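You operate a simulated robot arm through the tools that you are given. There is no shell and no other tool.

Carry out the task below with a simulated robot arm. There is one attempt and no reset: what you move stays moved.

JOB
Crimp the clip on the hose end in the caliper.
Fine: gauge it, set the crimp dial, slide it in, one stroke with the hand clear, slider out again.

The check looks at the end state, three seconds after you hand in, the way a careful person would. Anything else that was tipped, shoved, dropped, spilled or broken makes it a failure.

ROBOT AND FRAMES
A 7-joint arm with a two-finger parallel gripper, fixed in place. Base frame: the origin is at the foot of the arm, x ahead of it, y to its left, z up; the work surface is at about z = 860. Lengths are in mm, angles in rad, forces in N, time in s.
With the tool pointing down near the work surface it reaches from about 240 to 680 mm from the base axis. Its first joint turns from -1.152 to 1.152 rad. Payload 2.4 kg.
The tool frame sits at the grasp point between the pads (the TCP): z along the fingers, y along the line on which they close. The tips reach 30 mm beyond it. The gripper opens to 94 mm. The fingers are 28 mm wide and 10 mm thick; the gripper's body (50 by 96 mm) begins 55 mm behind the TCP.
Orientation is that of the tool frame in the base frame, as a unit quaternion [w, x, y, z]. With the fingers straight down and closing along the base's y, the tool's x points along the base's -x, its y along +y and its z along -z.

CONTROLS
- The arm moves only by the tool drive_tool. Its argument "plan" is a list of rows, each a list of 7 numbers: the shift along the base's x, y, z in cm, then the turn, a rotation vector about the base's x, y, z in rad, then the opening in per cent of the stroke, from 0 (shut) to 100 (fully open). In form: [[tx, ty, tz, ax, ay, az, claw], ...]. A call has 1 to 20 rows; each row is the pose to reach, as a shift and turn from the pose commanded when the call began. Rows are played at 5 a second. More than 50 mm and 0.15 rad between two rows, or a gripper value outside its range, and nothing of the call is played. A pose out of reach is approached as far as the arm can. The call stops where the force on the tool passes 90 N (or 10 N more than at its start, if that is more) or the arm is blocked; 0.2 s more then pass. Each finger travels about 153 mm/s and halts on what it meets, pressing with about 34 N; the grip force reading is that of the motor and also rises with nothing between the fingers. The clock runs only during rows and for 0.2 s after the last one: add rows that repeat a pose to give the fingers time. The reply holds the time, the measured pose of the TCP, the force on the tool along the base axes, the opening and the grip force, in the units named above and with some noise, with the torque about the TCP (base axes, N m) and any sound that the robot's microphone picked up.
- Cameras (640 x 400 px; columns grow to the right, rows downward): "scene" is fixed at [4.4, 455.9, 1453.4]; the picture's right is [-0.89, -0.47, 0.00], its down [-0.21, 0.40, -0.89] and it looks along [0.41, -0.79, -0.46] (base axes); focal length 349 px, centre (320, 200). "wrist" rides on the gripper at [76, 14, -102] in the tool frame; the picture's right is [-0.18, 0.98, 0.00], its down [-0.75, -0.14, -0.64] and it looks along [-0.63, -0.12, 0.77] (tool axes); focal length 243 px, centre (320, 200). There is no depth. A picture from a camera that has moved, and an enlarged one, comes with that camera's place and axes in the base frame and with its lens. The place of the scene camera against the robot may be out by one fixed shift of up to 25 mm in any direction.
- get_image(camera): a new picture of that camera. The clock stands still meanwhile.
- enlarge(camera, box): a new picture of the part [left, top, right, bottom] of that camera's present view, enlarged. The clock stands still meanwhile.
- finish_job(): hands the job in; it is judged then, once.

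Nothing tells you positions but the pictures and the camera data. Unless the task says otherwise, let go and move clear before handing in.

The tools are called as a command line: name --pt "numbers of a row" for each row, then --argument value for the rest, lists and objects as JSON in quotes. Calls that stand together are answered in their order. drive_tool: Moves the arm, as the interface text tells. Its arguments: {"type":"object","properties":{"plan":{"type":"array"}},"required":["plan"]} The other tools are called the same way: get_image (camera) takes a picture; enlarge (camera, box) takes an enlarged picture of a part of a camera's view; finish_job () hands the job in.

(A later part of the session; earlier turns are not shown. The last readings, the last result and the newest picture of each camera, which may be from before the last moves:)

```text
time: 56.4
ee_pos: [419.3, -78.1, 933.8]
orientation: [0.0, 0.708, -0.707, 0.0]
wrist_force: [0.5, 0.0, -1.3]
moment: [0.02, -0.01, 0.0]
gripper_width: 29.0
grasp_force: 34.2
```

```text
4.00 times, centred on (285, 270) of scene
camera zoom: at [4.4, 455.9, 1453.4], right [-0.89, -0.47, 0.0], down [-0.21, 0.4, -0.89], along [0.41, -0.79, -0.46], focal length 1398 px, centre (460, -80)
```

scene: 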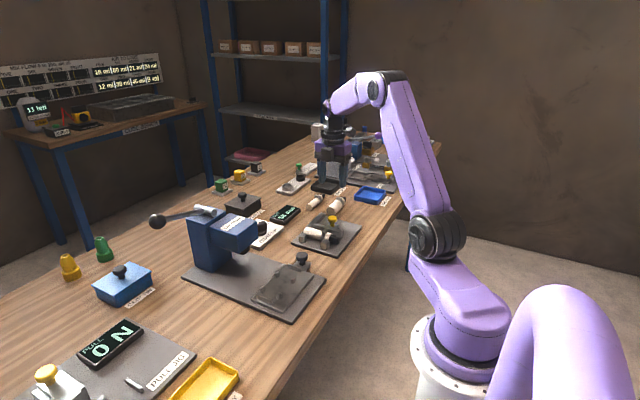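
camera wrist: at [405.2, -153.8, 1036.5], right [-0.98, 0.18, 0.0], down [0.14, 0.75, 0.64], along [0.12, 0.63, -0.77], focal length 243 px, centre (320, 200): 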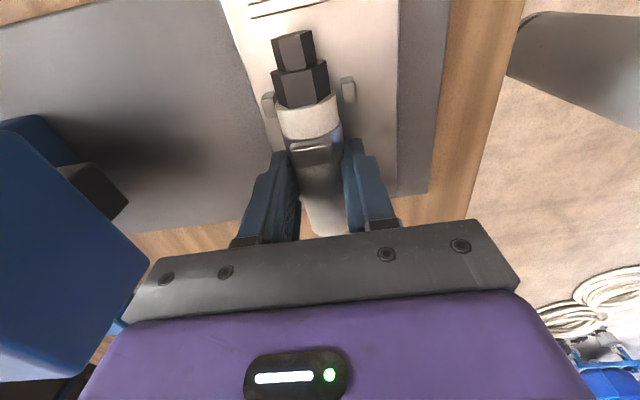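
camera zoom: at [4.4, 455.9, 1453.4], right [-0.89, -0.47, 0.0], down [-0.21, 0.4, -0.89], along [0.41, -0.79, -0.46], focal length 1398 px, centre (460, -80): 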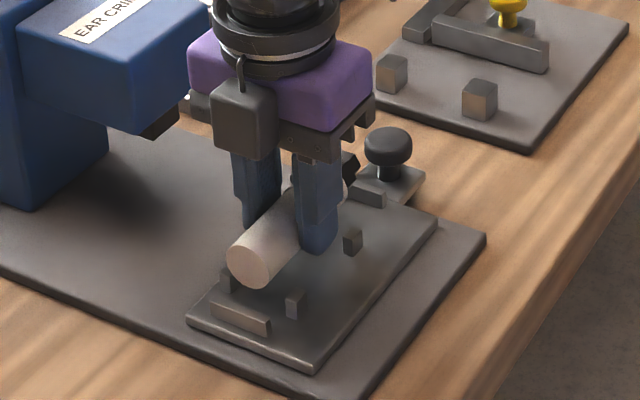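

drive_tool --pt "0.08 0.15 -0.5 0 0 0 10" --pt "0.08 0.15 -1.0 0 0 0 10" --pt "0.08 0.15 -1.5 0 0 0 10" --pt "0.08 0.15 -1.8 0 0 0 10" --pt "0.08 0.15 -1.8 0 0 0 10"

enlarge --camera "wrist" --box '[240, 0, 400, 200]'

enlarge --camera "scene" --box '[230, 220, 340, 320]'

```text
time: 57.6
ee_pos: [419.3, -76.1, 917.1]
orientation: [0.0, 0.707, -0.707, 0.0]
wrist_force: [-0.4, 0.4, -1.8]
moment: [0.06, 0.0, -0.01]
gripper_width: 29.2
grasp_force: 33.6
```

```text
2.00 times, centred on (320, 100) of wrist
camera zoom: at [406.6, -152.3, 1018.3], right [-0.98, 0.18, 0.0], down [0.14, 0.75, 0.64], along [0.12, 0.63, -0.77], focal length 485 px, centre (320, 400)
```

zoom: 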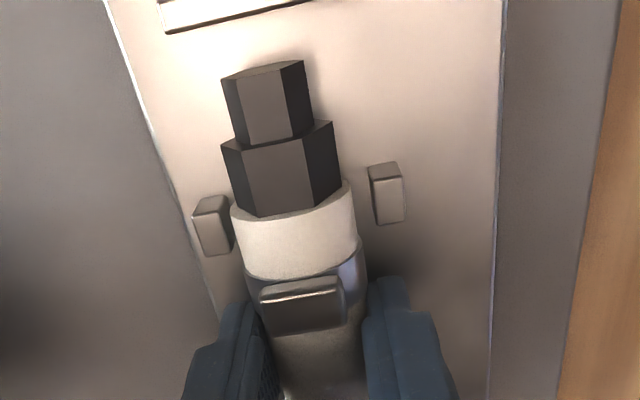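

```text
4.00 times, centred on (285, 270) of scene
camera zoom: at [4.4, 455.9, 1453.4], right [-0.89, -0.47, 0.0], down [-0.21, 0.4, -0.89], along [0.41, -0.79, -0.46], focal length 1398 px, centre (460, -80)
```

zoom: 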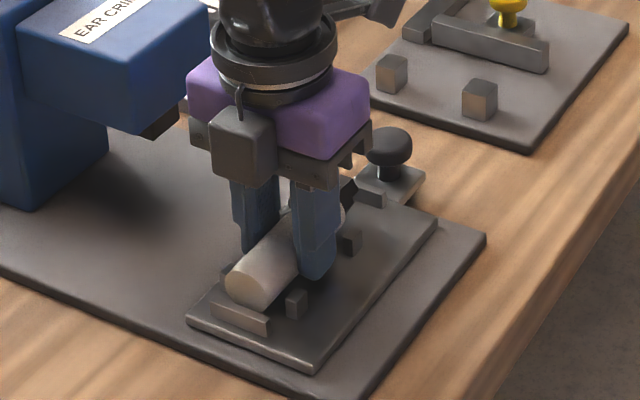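

drive_tool --pt "0 0 -0.15 0 0 0 10" --pt "0 0 -0.3 0 0 0 10" --pt "0 0 -0.3 0 0 0 10"

drive_tool --pt "0 0 -0.1 0 0 0 10" --pt "0 0 -0.2 0 0 0 10" --pt "0 0 -0.2 0 0 0 10"

enlarge --camera "scene" --box '[230, 220, 340, 320]'

```text
time: 58.4
ee_pos: [420.3, -76.3, 913.4]
orientation: [0.001, 0.708, -0.706, 0.0]
wrist_force: [0.1, 0.1, -0.8]
moment: [-0.02, -0.02, -0.01]
gripper_width: 29.2
grasp_force: 34.6
```

```text
time: 59.2
ee_pos: [420.9, -77.3, 913.0]
orientation: [-0.002, 0.707, -0.707, 0.002]
wrist_force: [-1.4, -2.3, 32.6]
moment: [-0.12, 0.1, -0.01]
gripper_width: 28.9
grasp_force: 33.6
```

```text
4.00 times, centred on (285, 270) of scene
camera zoom: at [3.9, 455.9, 1453.4], right [-0.89, -0.47, 0.0], down [-0.21, 0.4, -0.89], along [0.41, -0.79, -0.46], focal length 1398 px, centre (460, -80)
```

zoom: 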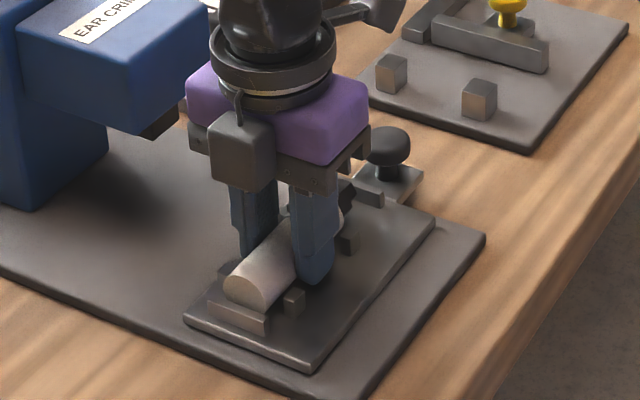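

The hose is seated. I'll ease the downforce and release.

drive_tool --pt "0 0 0.15 0 0 0 10" --pt "0 0 0.15 0 0 0 30" --pt "0 0 0.15 0 0 0 36" --pt "0 0 0.15 0 0 0 42" --pt "0 0 0.15 0 0 0 50" --pt "0 0 0.15 0 0 0 50"

enlarge --camera "wrist" --box '[240, 0, 400, 200]'

```text
time: 60.6
ee_pos: [420.5, -76.6, 912.6]
orientation: [0.001, 0.708, -0.706, 0.0]
wrist_force: [-0.2, 0.2, 0.3]
moment: [-0.01, 0.01, 0.0]
gripper_width: 47.2
grasp_force: 0.0
```

```text
2.00 times, centred on (320, 100) of wrist
camera zoom: at [405.9, -152.0, 1015.4], right [-0.98, 0.18, 0.0], down [0.14, 0.75, 0.64], along [0.12, 0.63, -0.77], focal length 485 px, centre (320, 400)
```

zoom: 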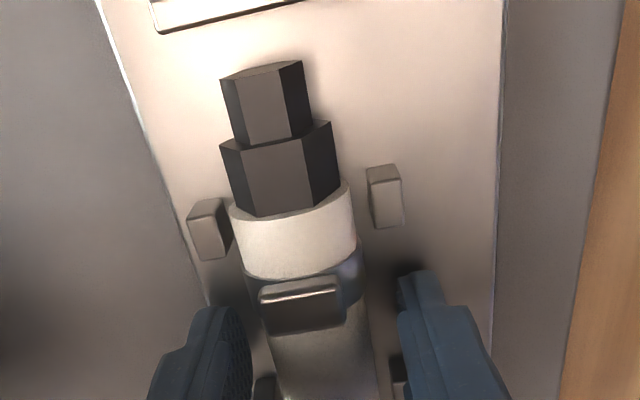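

drive_tool --pt "0 0 1 0 0 0 50" --pt "0 0 3 0 0 0 50" --pt "0 0 6 0 0 0 50" --pt "0 0 10 0 0 0 50" --pt "0 0 14 0 0 0 50" --pt "0 0 14 0 0 0 50"

get_image --camera "wrist"

enlarge --camera "wrist" --box '[230, 0, 400, 200]'

enlarge --camera "scene" --box '[230, 220, 340, 320]'

```text
time: 62.0
ee_pos: [418.1, -76.6, 1053.6]
orientation: [0.0, 0.708, -0.707, 0.0]
wrist_force: [0.3, -0.9, -0.7]
moment: [-0.03, 0.02, 0.0]
gripper_width: 47.0
grasp_force: 0.1
```

```text
taken
camera wrist: at [404.1, -152.6, 1155.5], right [-0.98, 0.18, 0.0], down [0.14, 0.75, 0.64], along [0.12, 0.63, -0.77], focal length 243 px, centre (320, 200)
```

wrist: 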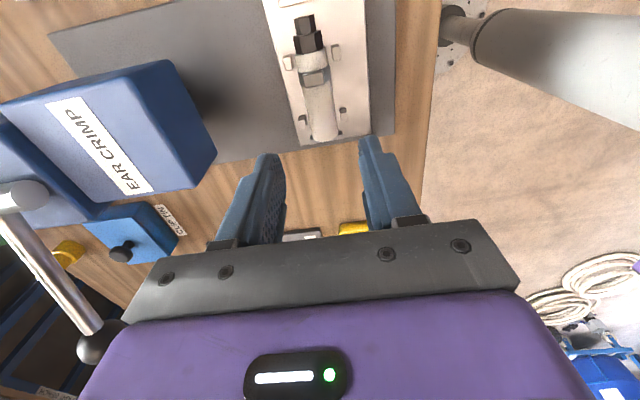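

```text
2.00 times, centred on (315, 100) of wrist
camera zoom: at [404.1, -152.6, 1155.5], right [-0.98, 0.18, 0.0], down [0.14, 0.75, 0.64], along [0.12, 0.63, -0.77], focal length 485 px, centre (330, 400)
```

zoom: 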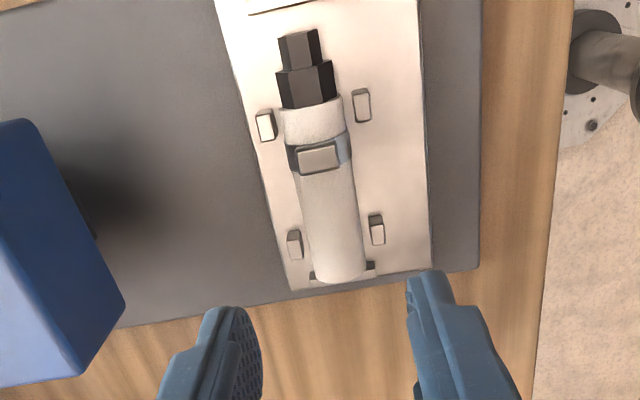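

```text
4.00 times, centred on (285, 270) of scene
camera zoom: at [4.4, 455.9, 1453.4], right [-0.89, -0.47, 0.0], down [-0.21, 0.4, -0.89], along [0.41, -0.79, -0.46], focal length 1398 px, centre (460, -80)
```

zoom: 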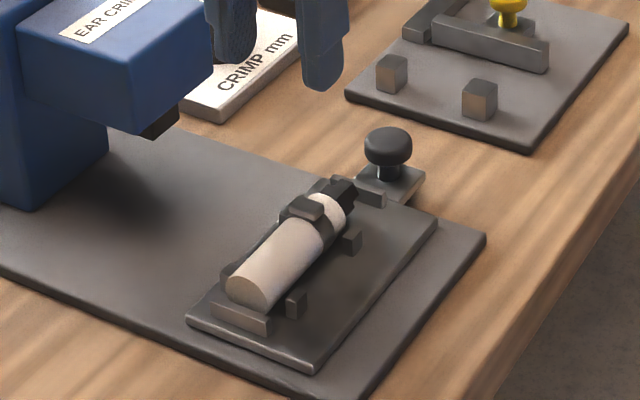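

The hose is seated with the clip at y≈-97. Next I'll go to the slider knob near (415, -185).

drive_tool --pt "-0.1 -3.6 0 0 0 0 60" --pt "-0.2 -7.2 0 0 0 0 60" --pt "-0.3 -10.8 0 0 0 0 60" --pt "-0.3 -10.8 -3 0 0 0 60" --pt "-0.3 -10.8 -3 0 0 0 60"

get_image --camera "wrist"

enlarge --camera "wrist" --box '[230, 20, 410, 200]'

```text
time: 63.2
ee_pos: [417.8, -185.5, 1023.1]
orientation: [0.0, 0.708, -0.706, 0.0]
wrist_force: [-0.2, -0.6, 0.6]
moment: [0.0, 0.03, 0.0]
gripper_width: 56.5
grasp_force: 0.1
```

```text
taken
camera wrist: at [402.9, -261.2, 1123.4], right [-0.98, 0.18, 0.0], down [0.14, 0.75, 0.64], along [0.12, 0.63, -0.77], focal length 243 px, centre (320, 200)
```

wrist: 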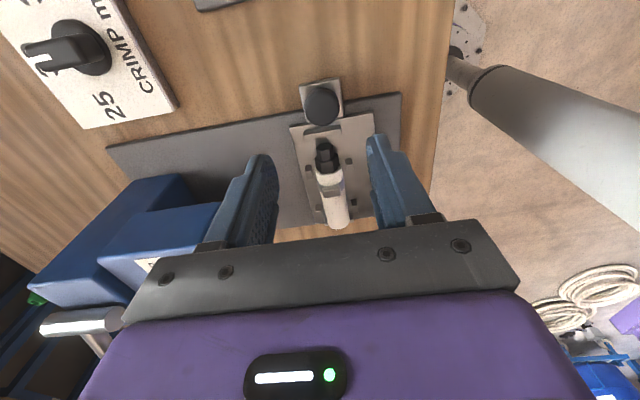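

```text
2.22 times, centred on (320, 110) of wrist
camera zoom: at [402.9, -261.2, 1123.4], right [-0.98, 0.18, 0.0], down [0.14, 0.75, 0.64], along [0.12, 0.63, -0.77], focal length 539 px, centre (320, 400)
```

zoom: 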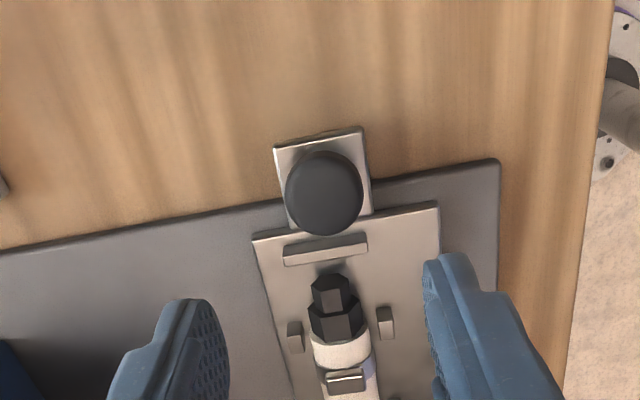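

drive_tool --pt "-0.2 -0.15 -3 0 0 0 55" --pt "-0.2 -0.15 -6 0 0 0 55" --pt "-0.2 -0.15 -8 0 0 0 55" --pt "-0.2 -0.15 -9.8 0 0 0 55" --pt "-0.2 -0.15 -9.8 0 0 0 55"

enlarge --camera "wrist" --box '[230, 60, 410, 240]'

enlarge --camera "scene" --box '[230, 200, 350, 320]'

```text
time: 64.4
ee_pos: [415.2, -186.9, 923.6]
orientation: [0.001, 0.708, -0.706, 0.0]
wrist_force: [0.5, 0.4, 0.9]
moment: [-0.01, 0.0, -0.03]
gripper_width: 51.7
grasp_force: 0.1
```

```text
2.22 times, centred on (320, 150) of wrist
camera zoom: at [401.0, -261.9, 1024.6], right [-0.98, 0.18, 0.0], down [0.14, 0.75, 0.64], along [0.12, 0.63, -0.77], focal length 539 px, centre (320, 311)
```

zoom: 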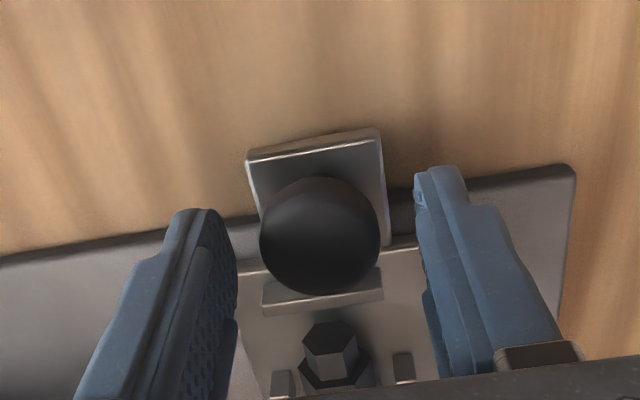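

```text
3.33 times, centred on (290, 260) of scene
camera zoom: at [4.4, 455.9, 1453.4], right [-0.89, -0.47, 0.0], down [-0.21, 0.4, -0.89], along [0.41, -0.79, -0.46], focal length 1165 px, centre (420, 0)
```

zoom: 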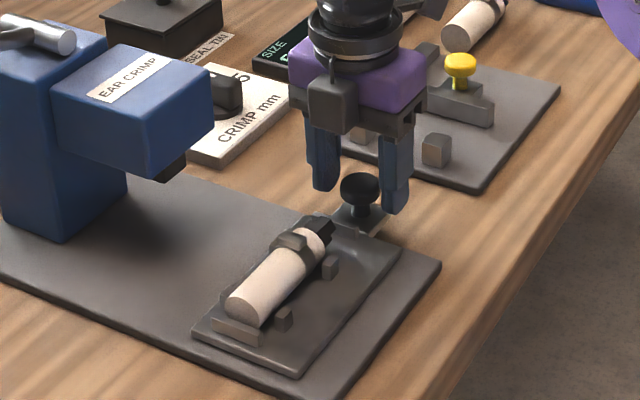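

drive_tool --pt "0 0 0 0 0 0 30" --pt "0 0 0 0 0 0 10" --pt "0 0 0 0 0 0 10"

drive_tool --pt "0.3 0 0 0 0 0 10" --pt "0.8 0 0 0 0 0 10" --pt "1.5 0 0 0 0 0 10" --pt "2.2 0 0 0 0 0 10" --pt "2.9 0 0 0 0 0 10" --pt "3.6 0 0 0 0 0 10" --pt "4.2 0 0 0 0 0 10" --pt "4.6 0 0 0 0 0 10"

enlarge --camera "scene" --box '[200, 190, 340, 320]'

```text
time: 65.2
ee_pos: [415.2, -187.4, 922.4]
orientation: [0.001, 0.708, -0.706, 0.0]
wrist_force: [1.3, -0.5, -5.4]
moment: [-0.1, -0.07, 0.02]
gripper_width: 31.1
grasp_force: 44.6
```

```text
time: 67.0
ee_pos: [462.0, -186.6, 924.8]
orientation: [0.001, 0.708, -0.707, -0.001]
wrist_force: [-1.5, -7.5, -38.0]
moment: [-0.39, 0.05, -0.08]
gripper_width: 31.2
grasp_force: 45.2
```

```text
3.08 times, centred on (270, 255) of scene
camera zoom: at [4.9, 455.5, 1453.6], right [-0.89, -0.47, 0.0], down [-0.21, 0.4, -0.89], along [0.41, -0.79, -0.46], focal length 1075 px, centre (474, 31)
```

zoom: 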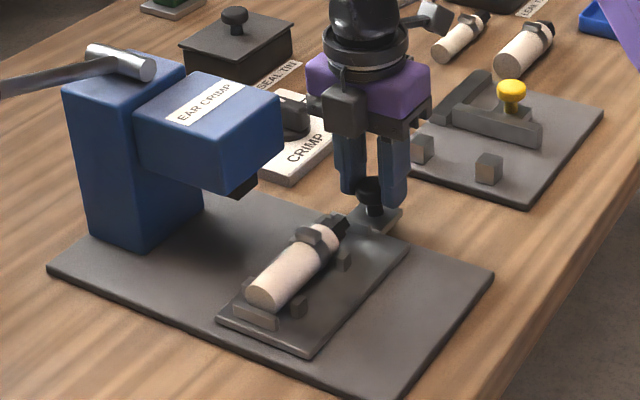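

drive_tool --pt "0 0 -0.15 0 0 0 10" --pt "0.7 0 -0.2 0 0 0 10" --pt "1.4 0 -0.2 0 0 0 10" --pt "2.1 0 -0.2 0 0 0 10" --pt "2.8 0 -0.2 0 0 0 10" --pt "3.2 0 -0.2 0 0 0 10"

enlarge --camera "scene" --box '[200, 190, 340, 320]'

```text
time: 68.4
ee_pos: [495.2, -186.6, 923.6]
orientation: [0.0, 0.708, -0.706, 0.002]
wrist_force: [-0.6, -4.4, 14.1]
moment: [0.06, 0.03, 0.29]
gripper_width: 31.2
grasp_force: 45.3
```

```text
3.08 times, centred on (270, 255) of scene
camera zoom: at [4.1, 455.8, 1453.4], right [-0.89, -0.47, 0.0], down [-0.21, 0.4, -0.89], along [0.41, -0.79, -0.46], focal length 1075 px, centre (474, 31)
```

zoom: 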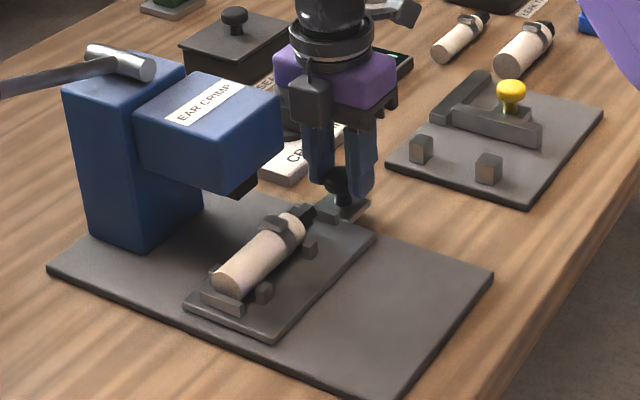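

drive_tool --pt "0.6 0 0 0 0 0 10" --pt "1.2 0 0 0 0 0 10" --pt "1.8 0 0 0 0 0 10" --pt "2.4 0 0 0 0 0 10" --pt "3.0 0 0 0 0 0 10"

enlarge --camera "scene" --box '[190, 190, 330, 320]'

get_image --camera "wrist"

```text
time: 69.6
ee_pos: [522.0, -186.1, 924.6]
orientation: [0.0, 0.707, -0.707, 0.001]
wrist_force: [-1.8, -4.7, 22.3]
moment: [0.2, -0.25, -0.03]
gripper_width: 31.1
grasp_force: 44.9
```

```text
3.08 times, centred on (260, 255) of scene
camera zoom: at [3.9, 455.9, 1453.4], right [-0.89, -0.47, 0.0], down [-0.21, 0.4, -0.89], along [0.41, -0.79, -0.46], focal length 1075 px, centre (505, 31)
```

zoom: 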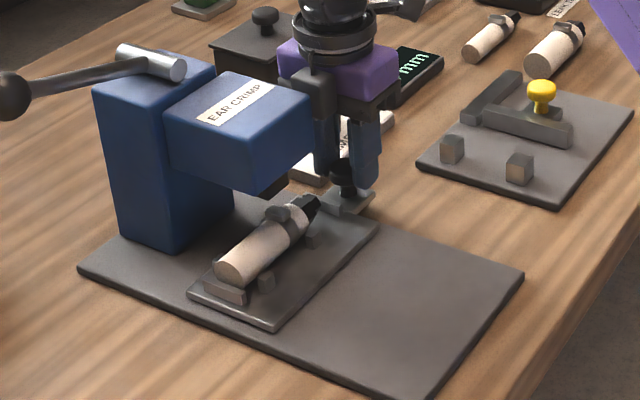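

```text
taken
camera wrist: at [507.9, -261.6, 1026.3], right [-0.98, 0.18, 0.0], down [0.14, 0.75, 0.64], along [0.12, 0.63, -0.77], focal length 243 px, centre (320, 200)
```

wrist: 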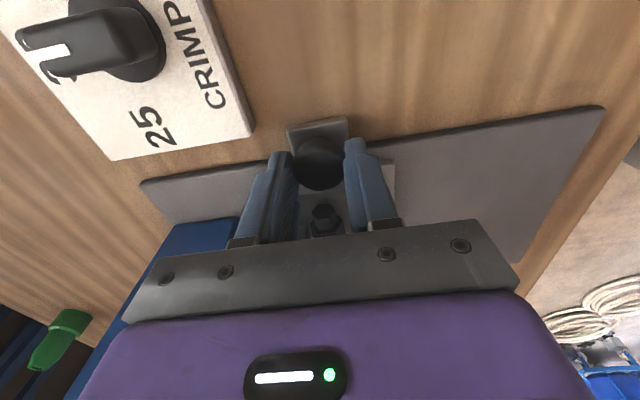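

drive_tool --pt "0.5 0 -0.05 0 0 0 10" --pt "1.0 0 -0.1 0 0 0 10" --pt "1.5 0 -0.1 0 0 0 10"

drive_tool --pt "0.3 0 0 0 0 0 10" --pt "0.6 0 0 0 0 0 10" --pt "0.6 0 0 0 0 0 10"

enlarge --camera "scene" --box '[190, 190, 330, 320]'

```text
time: 70.4
ee_pos: [534.9, -186.3, 923.6]
orientation: [0.002, 0.707, -0.707, -0.002]
wrist_force: [-19.9, -4.6, 38.0]
moment: [-0.25, 0.66, 0.04]
gripper_width: 31.1
grasp_force: 45.2
```

```text
time: 71.2
ee_pos: [535.8, -185.6, 921.1]
orientation: [-0.007, -0.707, 0.707, 0.01]
wrist_force: [-47.5, -5.3, 34.6]
moment: [-0.25, 1.33, 0.01]
gripper_width: 31.2
grasp_force: 44.7
```

```text
3.08 times, centred on (260, 255) of scene
camera zoom: at [2.5, 456.0, 1453.4], right [-0.89, -0.47, 0.0], down [-0.21, 0.4, -0.89], along [0.41, -0.79, -0.46], focal length 1075 px, centre (505, 31)
```

zoom: 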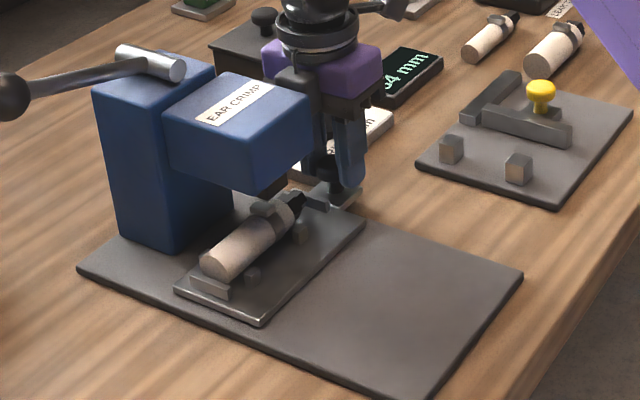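

The slider reached its end stop after about 120 mm of travel. I'll ease off the push, release, and lift clear.

drive_tool --pt "-0.3 0 0 0 0 0 10" --pt "-0.6 0 0.1 0 0 0 10" --pt "-0.6 0 0.1 0 0 0 10"

drive_tool --pt "0 0 0 0 0 0 30" --pt "0 0 0 0 0 0 50" --pt "0 0 0 0 0 0 50" --pt "0 0 2 0 0 0 50" --pt "0 -1 5 0 0 0 50" --pt "0 -2 9 0 0 0 50" --pt "0 -3 13 0 0 0 50" --pt "0 -3 13 0 0 0 50"

get_image --camera "wrist"

enlarge --camera "scene" --box '[190, 190, 330, 320]'

```text
time: 72.0
ee_pos: [535.1, -187.2, 920.1]
orientation: [0.002, 0.707, -0.707, -0.004]
wrist_force: [-14.8, -11.1, -12.3]
moment: [1.04, 0.96, -0.39]
gripper_width: 31.2
grasp_force: 45.3
```

```text
time: 73.8
ee_pos: [537.5, -219.1, 1050.3]
orientation: [0.0, 0.707, -0.707, 0.0]
wrist_force: [-0.6, -0.3, -0.4]
moment: [0.0, 0.0, 0.0]
gripper_width: 47.1
grasp_force: 0.1
```

```text
taken
camera wrist: at [522.4, -294.6, 1152.3], right [-0.98, 0.18, 0.0], down [0.14, 0.75, 0.64], along [0.12, 0.63, -0.77], focal length 243 px, centre (320, 200)
```

wrist: 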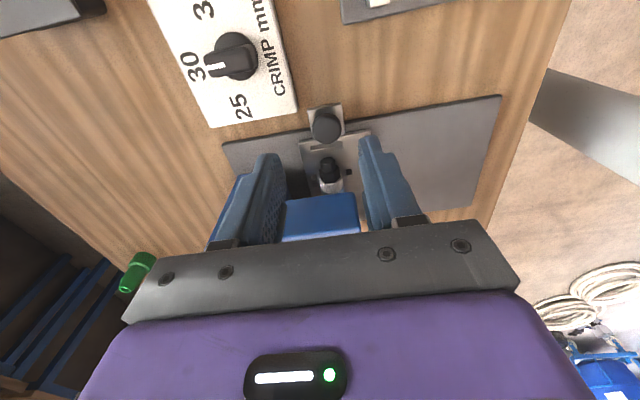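

```text
3.08 times, centred on (260, 255) of scene
camera zoom: at [4.4, 455.9, 1453.4], right [-0.89, -0.47, 0.0], down [-0.21, 0.4, -0.89], along [0.41, -0.79, -0.46], focal length 1075 px, centre (505, 31)
```

zoom: 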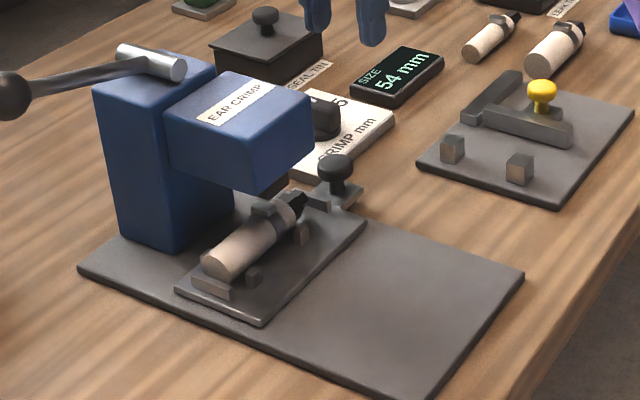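

enlarge --camera "scene" --box '[225, 225, 285, 285]'

enlarge --camera "wrist" --box '[280, 90, 400, 220]'

```text
6.67 times, centred on (255, 255) of scene
camera zoom: at [4.4, 455.9, 1453.4], right [-0.89, -0.47, 0.0], down [-0.21, 0.4, -0.89], along [0.41, -0.79, -0.46], focal length 2329 px, centre (753, -167)
```

zoom: 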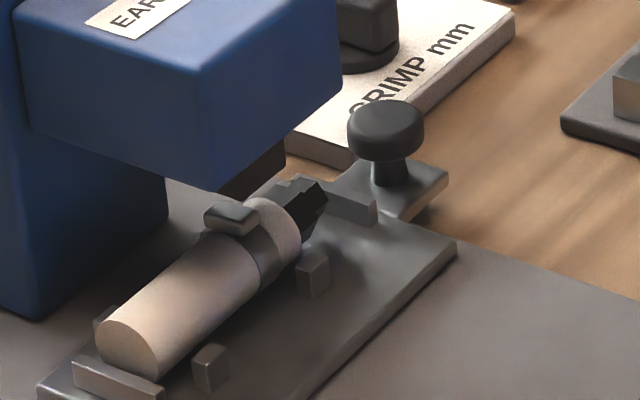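

```text
3.08 times, centred on (340, 155) of wrist
camera zoom: at [522.4, -294.6, 1152.3], right [-0.98, 0.18, 0.0], down [0.14, 0.75, 0.64], along [0.12, 0.63, -0.77], focal length 746 px, centre (258, 338)
```

zoom: 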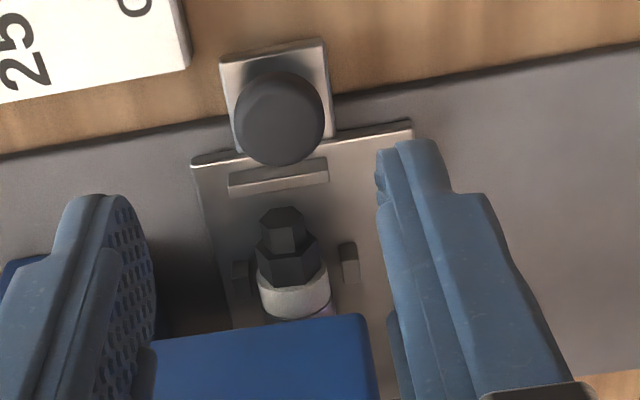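

The clip is under the die and the hand is out. Next is the lever: I'll rise well above the press and turn the tool to yaw -90° so the camera stays away from the column.

drive_tool --pt "0 0 3 0 0 -0.13 60" --pt "0 0 6 0 0 -0.26 60" --pt "0 0 9 0 0 -0.39 60" --pt "0 0.5 12 0 0 -0.52 60" --pt "0 2 15 0 0 -0.65 60" --pt "0 4 17 0 0 -0.78 60" --pt "0 6 17 0 0 -0.92 60" --pt "0 8 17 0 0 -1.05 60" --pt "0 10 17 0 0 -1.18 60" --pt "0 12 17 0 0 -1.31 60" --pt "0 14 17 0 0 -1.44 60" --pt "0 16 17 0 0 -1.571 60" --pt "0 16 17 0 0 -1.571 60"

get_image --camera "wrist"

get_image --camera "scene"

```text
time: 76.6
ee_pos: [537.5, -56.9, 1219.8]
orientation: [0.0, 0.0, 1.0, 0.0]
wrist_force: [-0.2, 0.6, -0.1]
moment: [0.0, -0.01, -0.05]
gripper_width: 56.3
grasp_force: 0.1
```

```text
taken
camera wrist: at [462.5, -43.0, 1323.0], right [0.18, 0.98, 0.0], down [0.75, -0.14, 0.64], along [0.63, -0.12, -0.77], focal length 243 px, centre (320, 200)
```

wrist: 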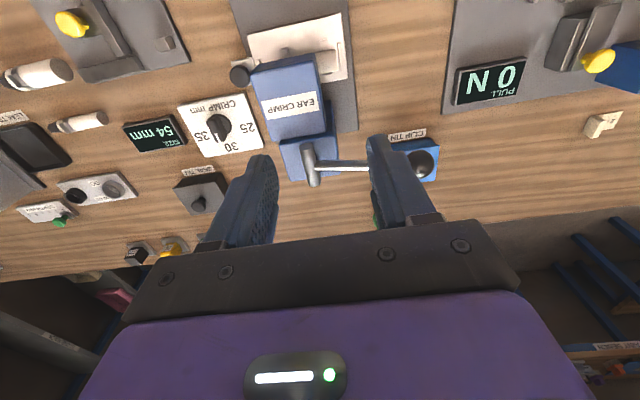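

```text
taken
```

scene: 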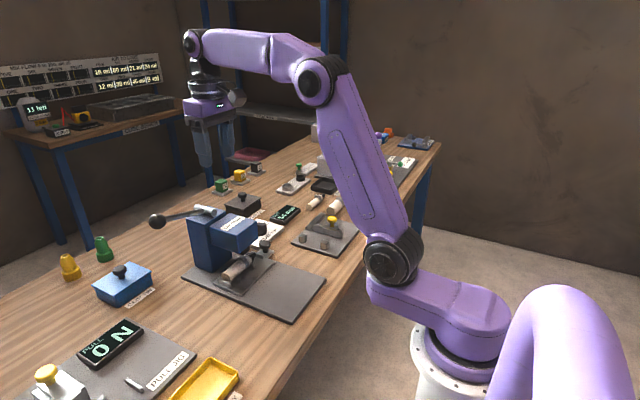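

drive_tool --pt "0.5 1 0 0 0 -0.131 60" --pt "1.1 2 0 0 0 -0.262 60" --pt "1.6 3 0 0 0 -0.393 60" --pt "2.2 4 0 0 0 -0.524 60" --pt "2.7 5 0 0 0 -0.654 60" --pt "3.3 6 0 0 0 -0.785 60" --pt "3.8 7 0 0 0 -0.916 60" --pt "4.4 8 0 0 0 -1.047 60" --pt "4.9 9 0 0 0 -1.178 60" --pt "5.5 10 -0.5 0 0 -1.309 60" --pt "6 11 -1 0 0 -1.44 60" --pt "6.5 12 -2 0 0 -1.571 60" --pt "6.5 12 -2 0 0 -1.571 60"

get_image --camera "wrist"

```text
time: 79.4
ee_pos: [601.7, 62.3, 1201.8]
orientation: [0.001, 0.707, 0.707, 0.001]
wrist_force: [0.0, -0.1, -0.5]
moment: [0.03, -0.03, 0.02]
gripper_width: 56.4
grasp_force: 0.1
```

```text
taken
camera wrist: at [616.1, 139.5, 1304.1], right [0.98, -0.18, 0.0], down [-0.14, -0.75, 0.64], along [-0.12, -0.63, -0.77], focal length 243 px, centre (320, 200)
```

wrist: 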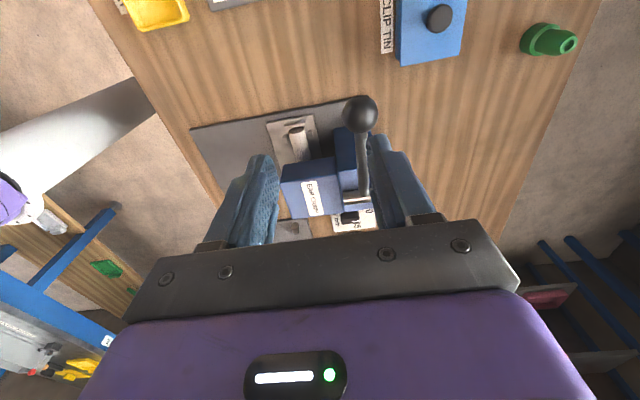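

enlarge --camera "wrist" --box '[280, 70, 440, 220]'

enlarge --camera "scene" --box '[130, 170, 280, 290]'

```text
2.67 times, centred on (360, 145) of wrist
camera zoom: at [616.1, 139.5, 1304.1], right [0.98, -0.18, 0.0], down [-0.14, -0.75, 0.64], along [-0.12, -0.63, -0.77], focal length 647 px, centre (213, 347)
```

zoom: 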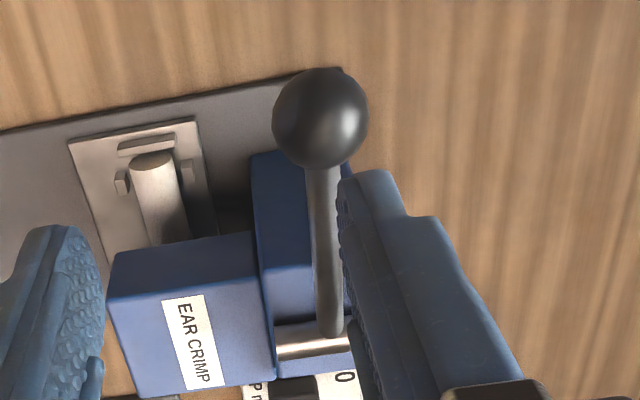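

```text
3.33 times, centred on (205, 230) of scene
camera zoom: at [4.4, 455.9, 1453.4], right [-0.89, -0.47, 0.0], down [-0.21, 0.4, -0.89], along [0.41, -0.79, -0.46], focal length 1165 px, centre (703, 100)
```

zoom: 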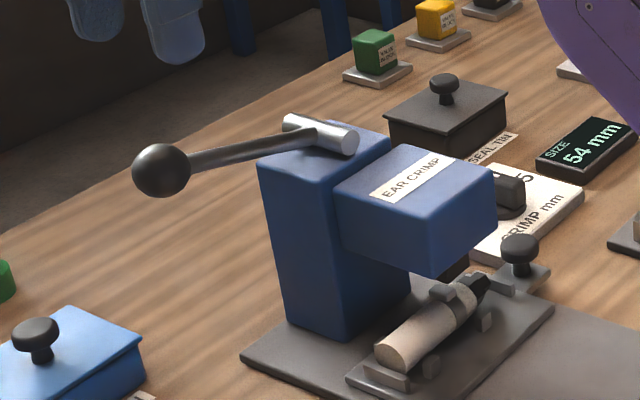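

The lever pivots at about (y=-79, z=1037) and the ball sits at about (638.5, 48.5, 1070), 132 mm out and 14.5° above level. I'll straddle the ball with the fingers on its ±x sides.

drive_tool --pt "1.2 -0.5 -1 0 0 0 65" --pt "2.4 -1 -2 0 0 0 65" --pt "3.6 -1.5 -3 0 0 0 65" --pt "3.65 -1.5 -6 0 0 0 65" --pt "3.65 -1.5 -9 0 0 0 65" --pt "3.65 -1.5 -9 0 0 0 65"

get_image --camera "wrist"

enlarge --camera "scene" --box '[120, 130, 280, 250]'

```text
time: 80.8
ee_pos: [638.6, 47.6, 1115.0]
orientation: [0.0, 0.706, 0.708, 0.0]
wrist_force: [0.2, -1.2, -0.1]
moment: [-0.03, -0.01, 0.03]
gripper_width: 60.8
grasp_force: 0.0
```

```text
taken
camera wrist: at [652.7, 124.2, 1216.9], right [0.98, -0.18, 0.0], down [-0.14, -0.75, 0.64], along [-0.12, -0.63, -0.77], focal length 243 px, centre (320, 200)
```

wrist: 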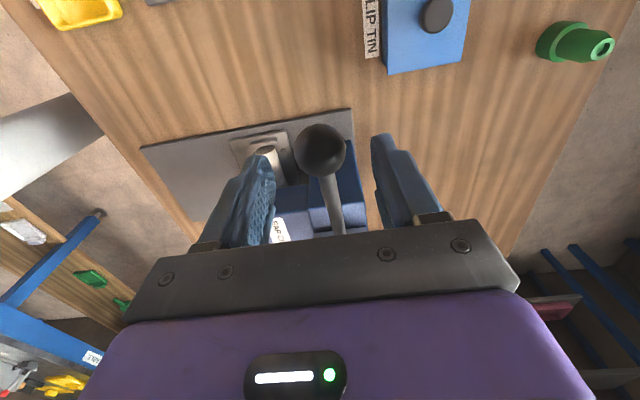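

```text
3.33 times, centred on (200, 190) of scene
camera zoom: at [4.4, 455.9, 1453.4], right [-0.89, -0.47, 0.0], down [-0.21, 0.4, -0.89], along [0.41, -0.79, -0.46], focal length 1165 px, centre (720, 233)
```

zoom: 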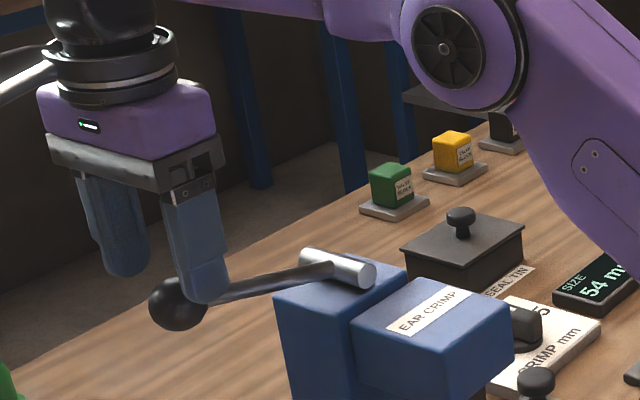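

drive_tool --pt "0 -0.1 -1.5 0 0 0 65" --pt "0 -0.1 -2.7 0 0 0 65" --pt "0 -0.1 -3.7 0 0 0 65" --pt "0 -0.1 -3.7 0 0 0 65"

get_image --camera "wrist"

enlarge --camera "scene" --box '[120, 130, 280, 250]'

```text
time: 81.8
ee_pos: [639.9, 46.6, 1075.8]
orientation: [0.0, 0.706, 0.708, 0.0]
wrist_force: [-0.1, -0.1, 0.2]
moment: [0.0, -0.03, 0.0]
gripper_width: 61.1
grasp_force: 0.0
```

```text
taken
camera wrist: at [654.4, 123.8, 1177.5], right [0.98, -0.18, 0.0], down [-0.14, -0.75, 0.64], along [-0.12, -0.63, -0.77], focal length 243 px, centre (320, 200)
```

wrist: 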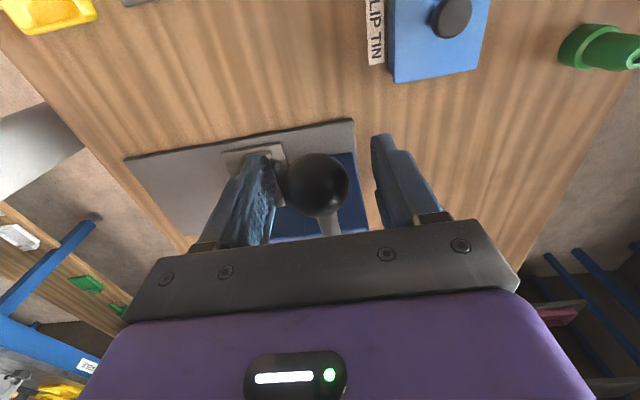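

```text
3.33 times, centred on (200, 190) of scene
camera zoom: at [4.4, 455.9, 1453.4], right [-0.89, -0.47, 0.0], down [-0.21, 0.4, -0.89], along [0.41, -0.79, -0.46], focal length 1165 px, centre (720, 233)
```

zoom: 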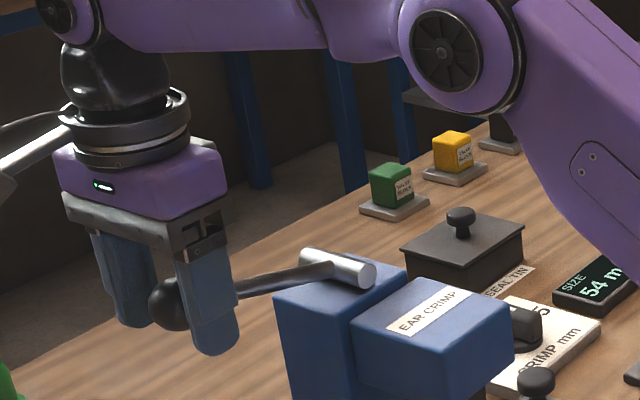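

drive_tool --pt "-0.1 0 -0.2 0 0 0 65" --pt "-0.1 0 -0.2 0 0 0 40" --pt "-0.1 0 -0.2 0 0 0 10" --pt "-0.1 0 -0.2 0 0 0 10"

get_image --camera "wrist"

```text
time: 82.8
ee_pos: [637.3, 48.7, 1074.0]
orientation: [0.0, 0.706, 0.708, -0.001]
wrist_force: [-1.5, 0.8, -0.2]
moment: [0.01, -0.02, -0.04]
gripper_width: 36.4
grasp_force: 44.8
```

```text
taken
camera wrist: at [652.3, 124.6, 1175.8], right [0.98, -0.18, 0.0], down [-0.14, -0.75, 0.64], along [-0.12, -0.63, -0.77], focal length 243 px, centre (320, 200)
```

wrist: 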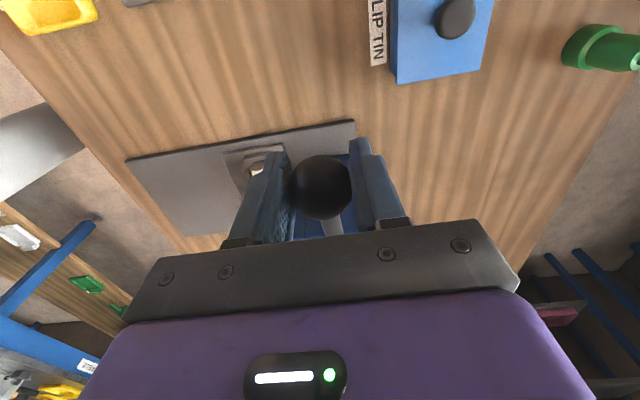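

Ball gripped. Starting the single downward stroke along the arc, first part.

drive_tool --pt "0 0.22 -1.0 0 0 0 10" --pt "0 0.37 -2.1 0 0 0 10" --pt "0 0.42 -3.3 0 0 0 10"

```text
time: 83.6
ee_pos: [637.5, 51.2, 1040.0]
orientation: [-0.001, 0.707, 0.708, -0.001]
wrist_force: [-12.0, -3.9, 13.3]
moment: [-1.21, 0.0, -0.02]
gripper_width: 35.2
grasp_force: 44.9
```

drive_tool --pt "0 -0.05 -1.15 0 0 0 10" --pt "0 -0.2 -2.28 0 0 0 10" --pt "0 -0.45 -3.41 0 0 0 10" --pt "0 -0.79 -4.5 0 0 0 10"

enlarge --camera "scene" --box '[120, 150, 300, 290]'

```text
time: 84.6
ee_pos: [638.5, 49.5, 999.8]
orientation: [0.002, 0.705, 0.709, 0.004]
wrist_force: [-14.6, 11.1, 42.1]
moment: [-0.1, 0.0, -0.08]
gripper_width: 35.4
grasp_force: 44.9
```

```text
2.86 times, centred on (210, 220) of scene
camera zoom: at [3.0, 456.2, 1453.4], right [-0.89, -0.47, 0.0], down [-0.21, 0.4, -0.89], along [0.41, -0.79, -0.46], focal length 998 px, centre (634, 143)
```

zoom: 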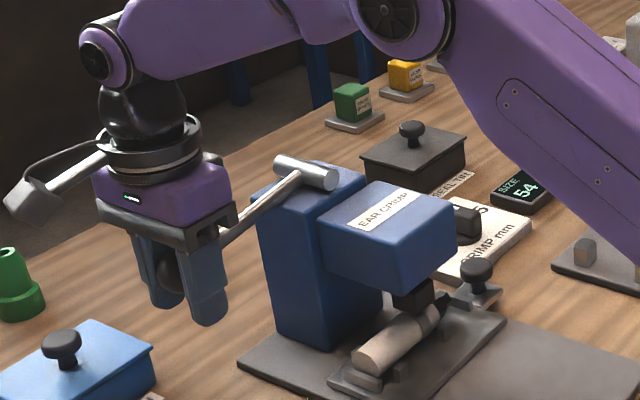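

The ram is coming down onto the clip. Continuing the same stroke to its end.

drive_tool --pt "0 -0.2 -0.5 0 0 0 5" --pt "0 -0.44 -1.06 0 0 0 5" --pt "0 -0.7 -1.57 0 0 0 5" --pt "0 -0.97 -2.08 0 0 0 5" --pt "0 -0.97 -2.08 0 0 0 5"

enlarge --camera "scene" --box '[120, 150, 300, 290]'

get_image --camera "wrist"

```text
time: 85.8
ee_pos: [638.9, 47.4, 980.2]
orientation: [0.002, 0.701, 0.713, 0.006]
wrist_force: [-16.4, 35.0, 44.4]
moment: [-0.87, -0.34, 0.03]
gripper_width: 35.6
grasp_force: 44.8
```

```text
2.86 times, centred on (210, 220) of scene
camera zoom: at [2.9, 456.9, 1453.1], right [-0.89, -0.47, 0.0], down [-0.21, 0.4, -0.89], along [0.41, -0.79, -0.45], focal length 998 px, centre (634, 143)
```

zoom: 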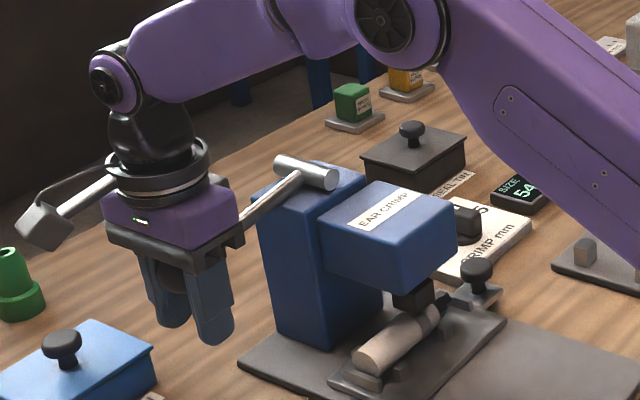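

```text
taken
camera wrist: at [650.5, 123.3, 1082.8], right [0.99, -0.17, 0.01], down [-0.13, -0.76, 0.64], along [-0.1, -0.63, -0.77], focal length 243 px, centre (320, 200)
```

wrist: 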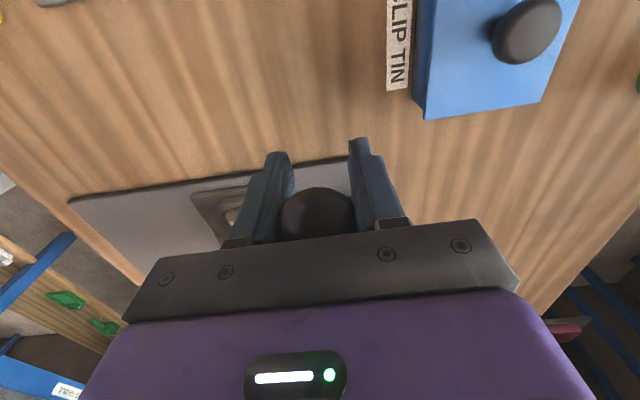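

The pads are slipping on the ball because crimping needs more force than the grip friction gives. I'll keep hold, re-centre in y, and lower until the palm bears on the ball.

drive_tool --pt "0 0.5 0 0 0 0 5" --pt "0 1.0 -0.4 0 0 0 5" --pt "0 1.0 -0.9 0 0 0 5" --pt "0 1.0 -1.4 0 0 0 5"

enlarge --camera "scene" --box '[120, 150, 300, 290]'

get_image --camera "wrist"

```text
time: 86.8
ee_pos: [638.7, 47.6, 974.5]
orientation: [0.002, 0.705, 0.709, 0.003]
wrist_force: [-27.8, -1.3, 26.9]
moment: [0.18, -0.61, 0.01]
gripper_width: 35.5
grasp_force: 44.8
stopped in row 4: the force on the tool passed its limit at 94 N (the readings are from after the stop); the commanded pose is now the measured one
```

```text
2.86 times, centred on (210, 220) of scene
camera zoom: at [3.0, 455.8, 1453.5], right [-0.89, -0.47, 0.0], down [-0.21, 0.4, -0.89], along [0.41, -0.79, -0.46], focal length 998 px, centre (634, 143)
```

zoom: 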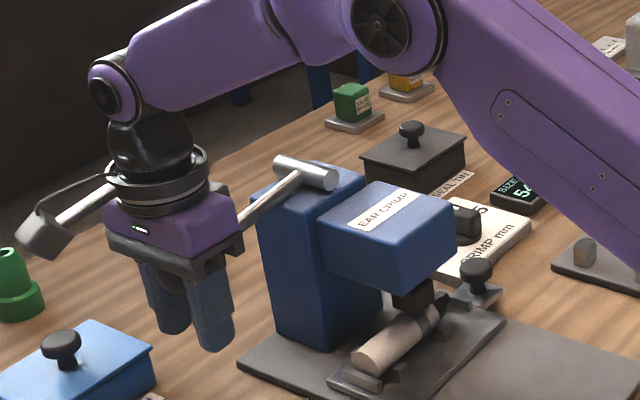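

```text
taken
camera wrist: at [651.5, 124.1, 1076.2], right [0.98, -0.18, 0.01], down [-0.14, -0.75, 0.64], along [-0.11, -0.63, -0.77], focal length 243 px, centre (320, 200)
```

wrist: 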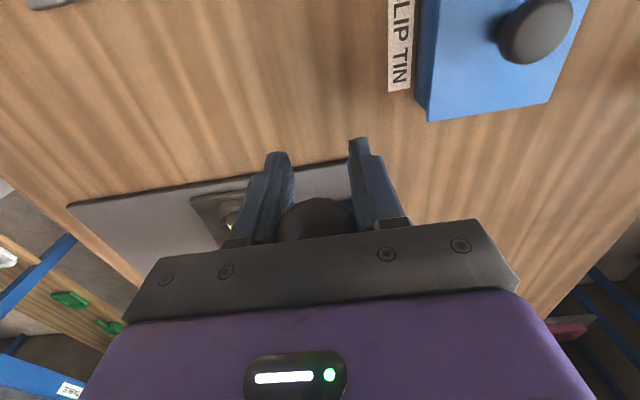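

enlarge --camera "scene" --box '[215, 215, 285, 285]'

enlarge --camera "scene" --box '[140, 180, 230, 260]'

```text
5.71 times, centred on (250, 250) of scene
camera zoom: at [3.0, 455.8, 1453.5], right [-0.89, -0.47, 0.0], down [-0.21, 0.4, -0.89], along [0.41, -0.79, -0.46], focal length 1997 px, centre (720, -86)
```

zoom: 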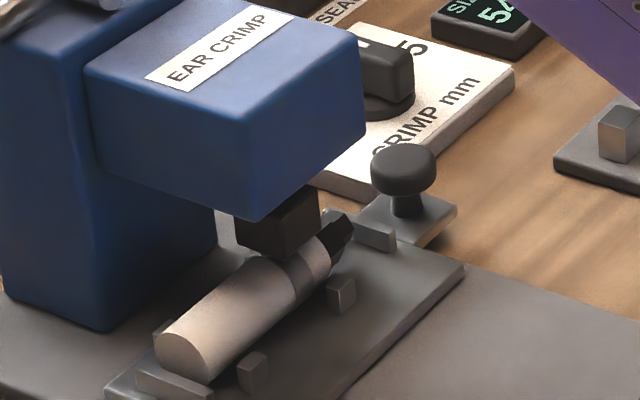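

```text
5.00 times, centred on (185, 220) of scene
camera zoom: at [3.0, 455.8, 1453.5], right [-0.89, -0.47, 0.0], down [-0.21, 0.4, -0.89], along [0.41, -0.79, -0.46], focal length 1747 px, centre (995, 100)
```

zoom: 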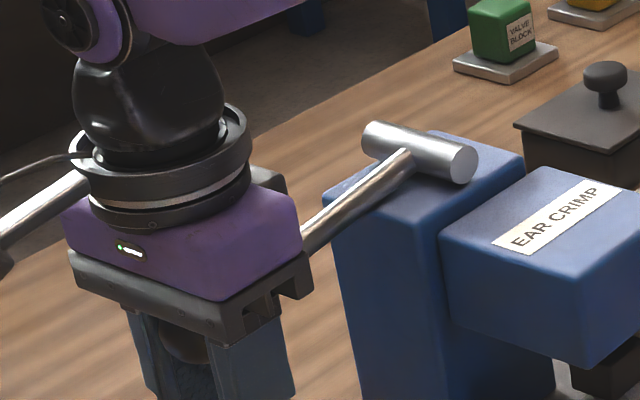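

drive_tool --pt "0.1 0 -0.3 0 0 0 5" --pt "0.2 -0.05 -0.6 0 0 0 5" --pt "0.2 -0.1 -0.9 0 0 0 5" --pt "0.2 -0.1 -1.2 0 0 0 5"

enlarge --camera "scene" --box '[140, 180, 230, 260]'

enlarge --camera "scene" --box '[215, 215, 285, 285]'

```text
time: 87.4
ee_pos: [638.5, 47.3, 974.0]
orientation: [-0.001, 0.703, 0.711, -0.001]
wrist_force: [-31.8, -2.4, 28.1]
moment: [0.44, -0.7, 0.05]
gripper_width: 35.3
grasp_force: 44.4
stopped in row 3: the force on the tool passed its limit at 94 N (the readings are from after the stop); the commanded pose is now the measured one
```

```text
5.00 times, centred on (185, 220) of scene
camera zoom: at [2.9, 455.8, 1453.5], right [-0.89, -0.47, 0.0], down [-0.21, 0.4, -0.89], along [0.41, -0.79, -0.46], focal length 1747 px, centre (995, 100)
```

zoom: 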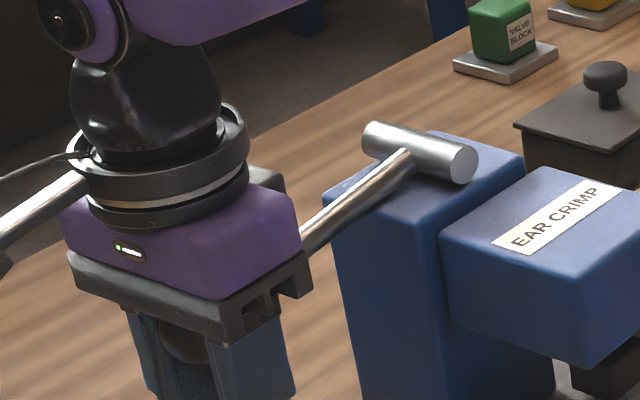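

```text
5.71 times, centred on (250, 250) of scene
camera zoom: at [2.9, 455.8, 1453.5], right [-0.89, -0.47, 0.0], down [-0.21, 0.4, -0.89], along [0.41, -0.79, -0.46], focal length 1997 px, centre (720, -86)
```

zoom: 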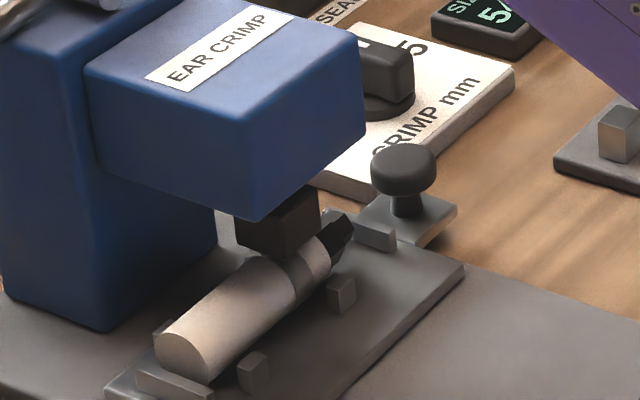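

The lever is hard against its bottom stop (same position at 94 N twice), with the ram fully down on the clip. I'll bring the lever back up along its arc with the ball still held.

drive_tool --pt "-0.2 0 0.1 0 0 0 5" --pt "-0.2 0.15 0.6 0 0 0 5" --pt "-0.2 0.29 1.1 0 0 0 5" --pt "-0.2 0.4 1.8 0 0 0 5" --pt "-0.2 0.5 2.5 0 0 0 5"

enlarge --camera "scene" --box '[120, 150, 300, 290]'

get_image --camera "wrist"

```text
time: 88.6
ee_pos: [638.2, 49.2, 996.9]
orientation: [0.001, 0.705, 0.709, -0.001]
wrist_force: [-10.7, -10.3, -3.1]
moment: [1.68, -0.43, 0.01]
gripper_width: 35.3
grasp_force: 44.9
```

```text
2.86 times, centred on (210, 220) of scene
camera zoom: at [4.1, 455.5, 1453.6], right [-0.89, -0.47, 0.0], down [-0.21, 0.4, -0.89], along [0.41, -0.79, -0.46], focal length 998 px, centre (634, 143)
```

zoom: 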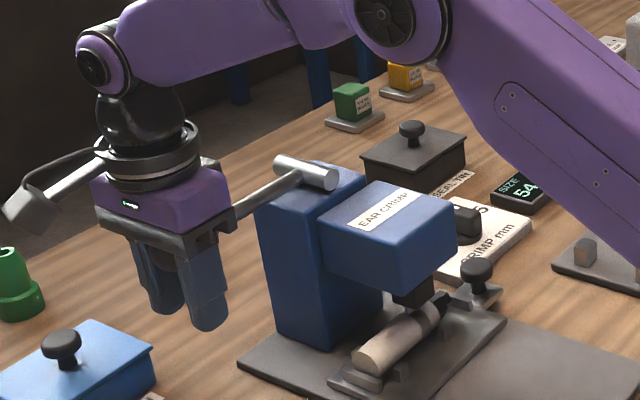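

```text
taken
camera wrist: at [652.0, 126.6, 1097.7], right [0.98, -0.18, 0.0], down [-0.14, -0.75, 0.64], along [-0.11, -0.63, -0.77], focal length 243 px, centre (320, 200)
```

wrist: 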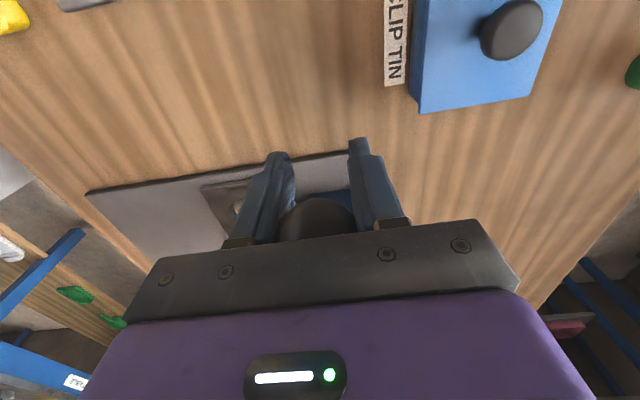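

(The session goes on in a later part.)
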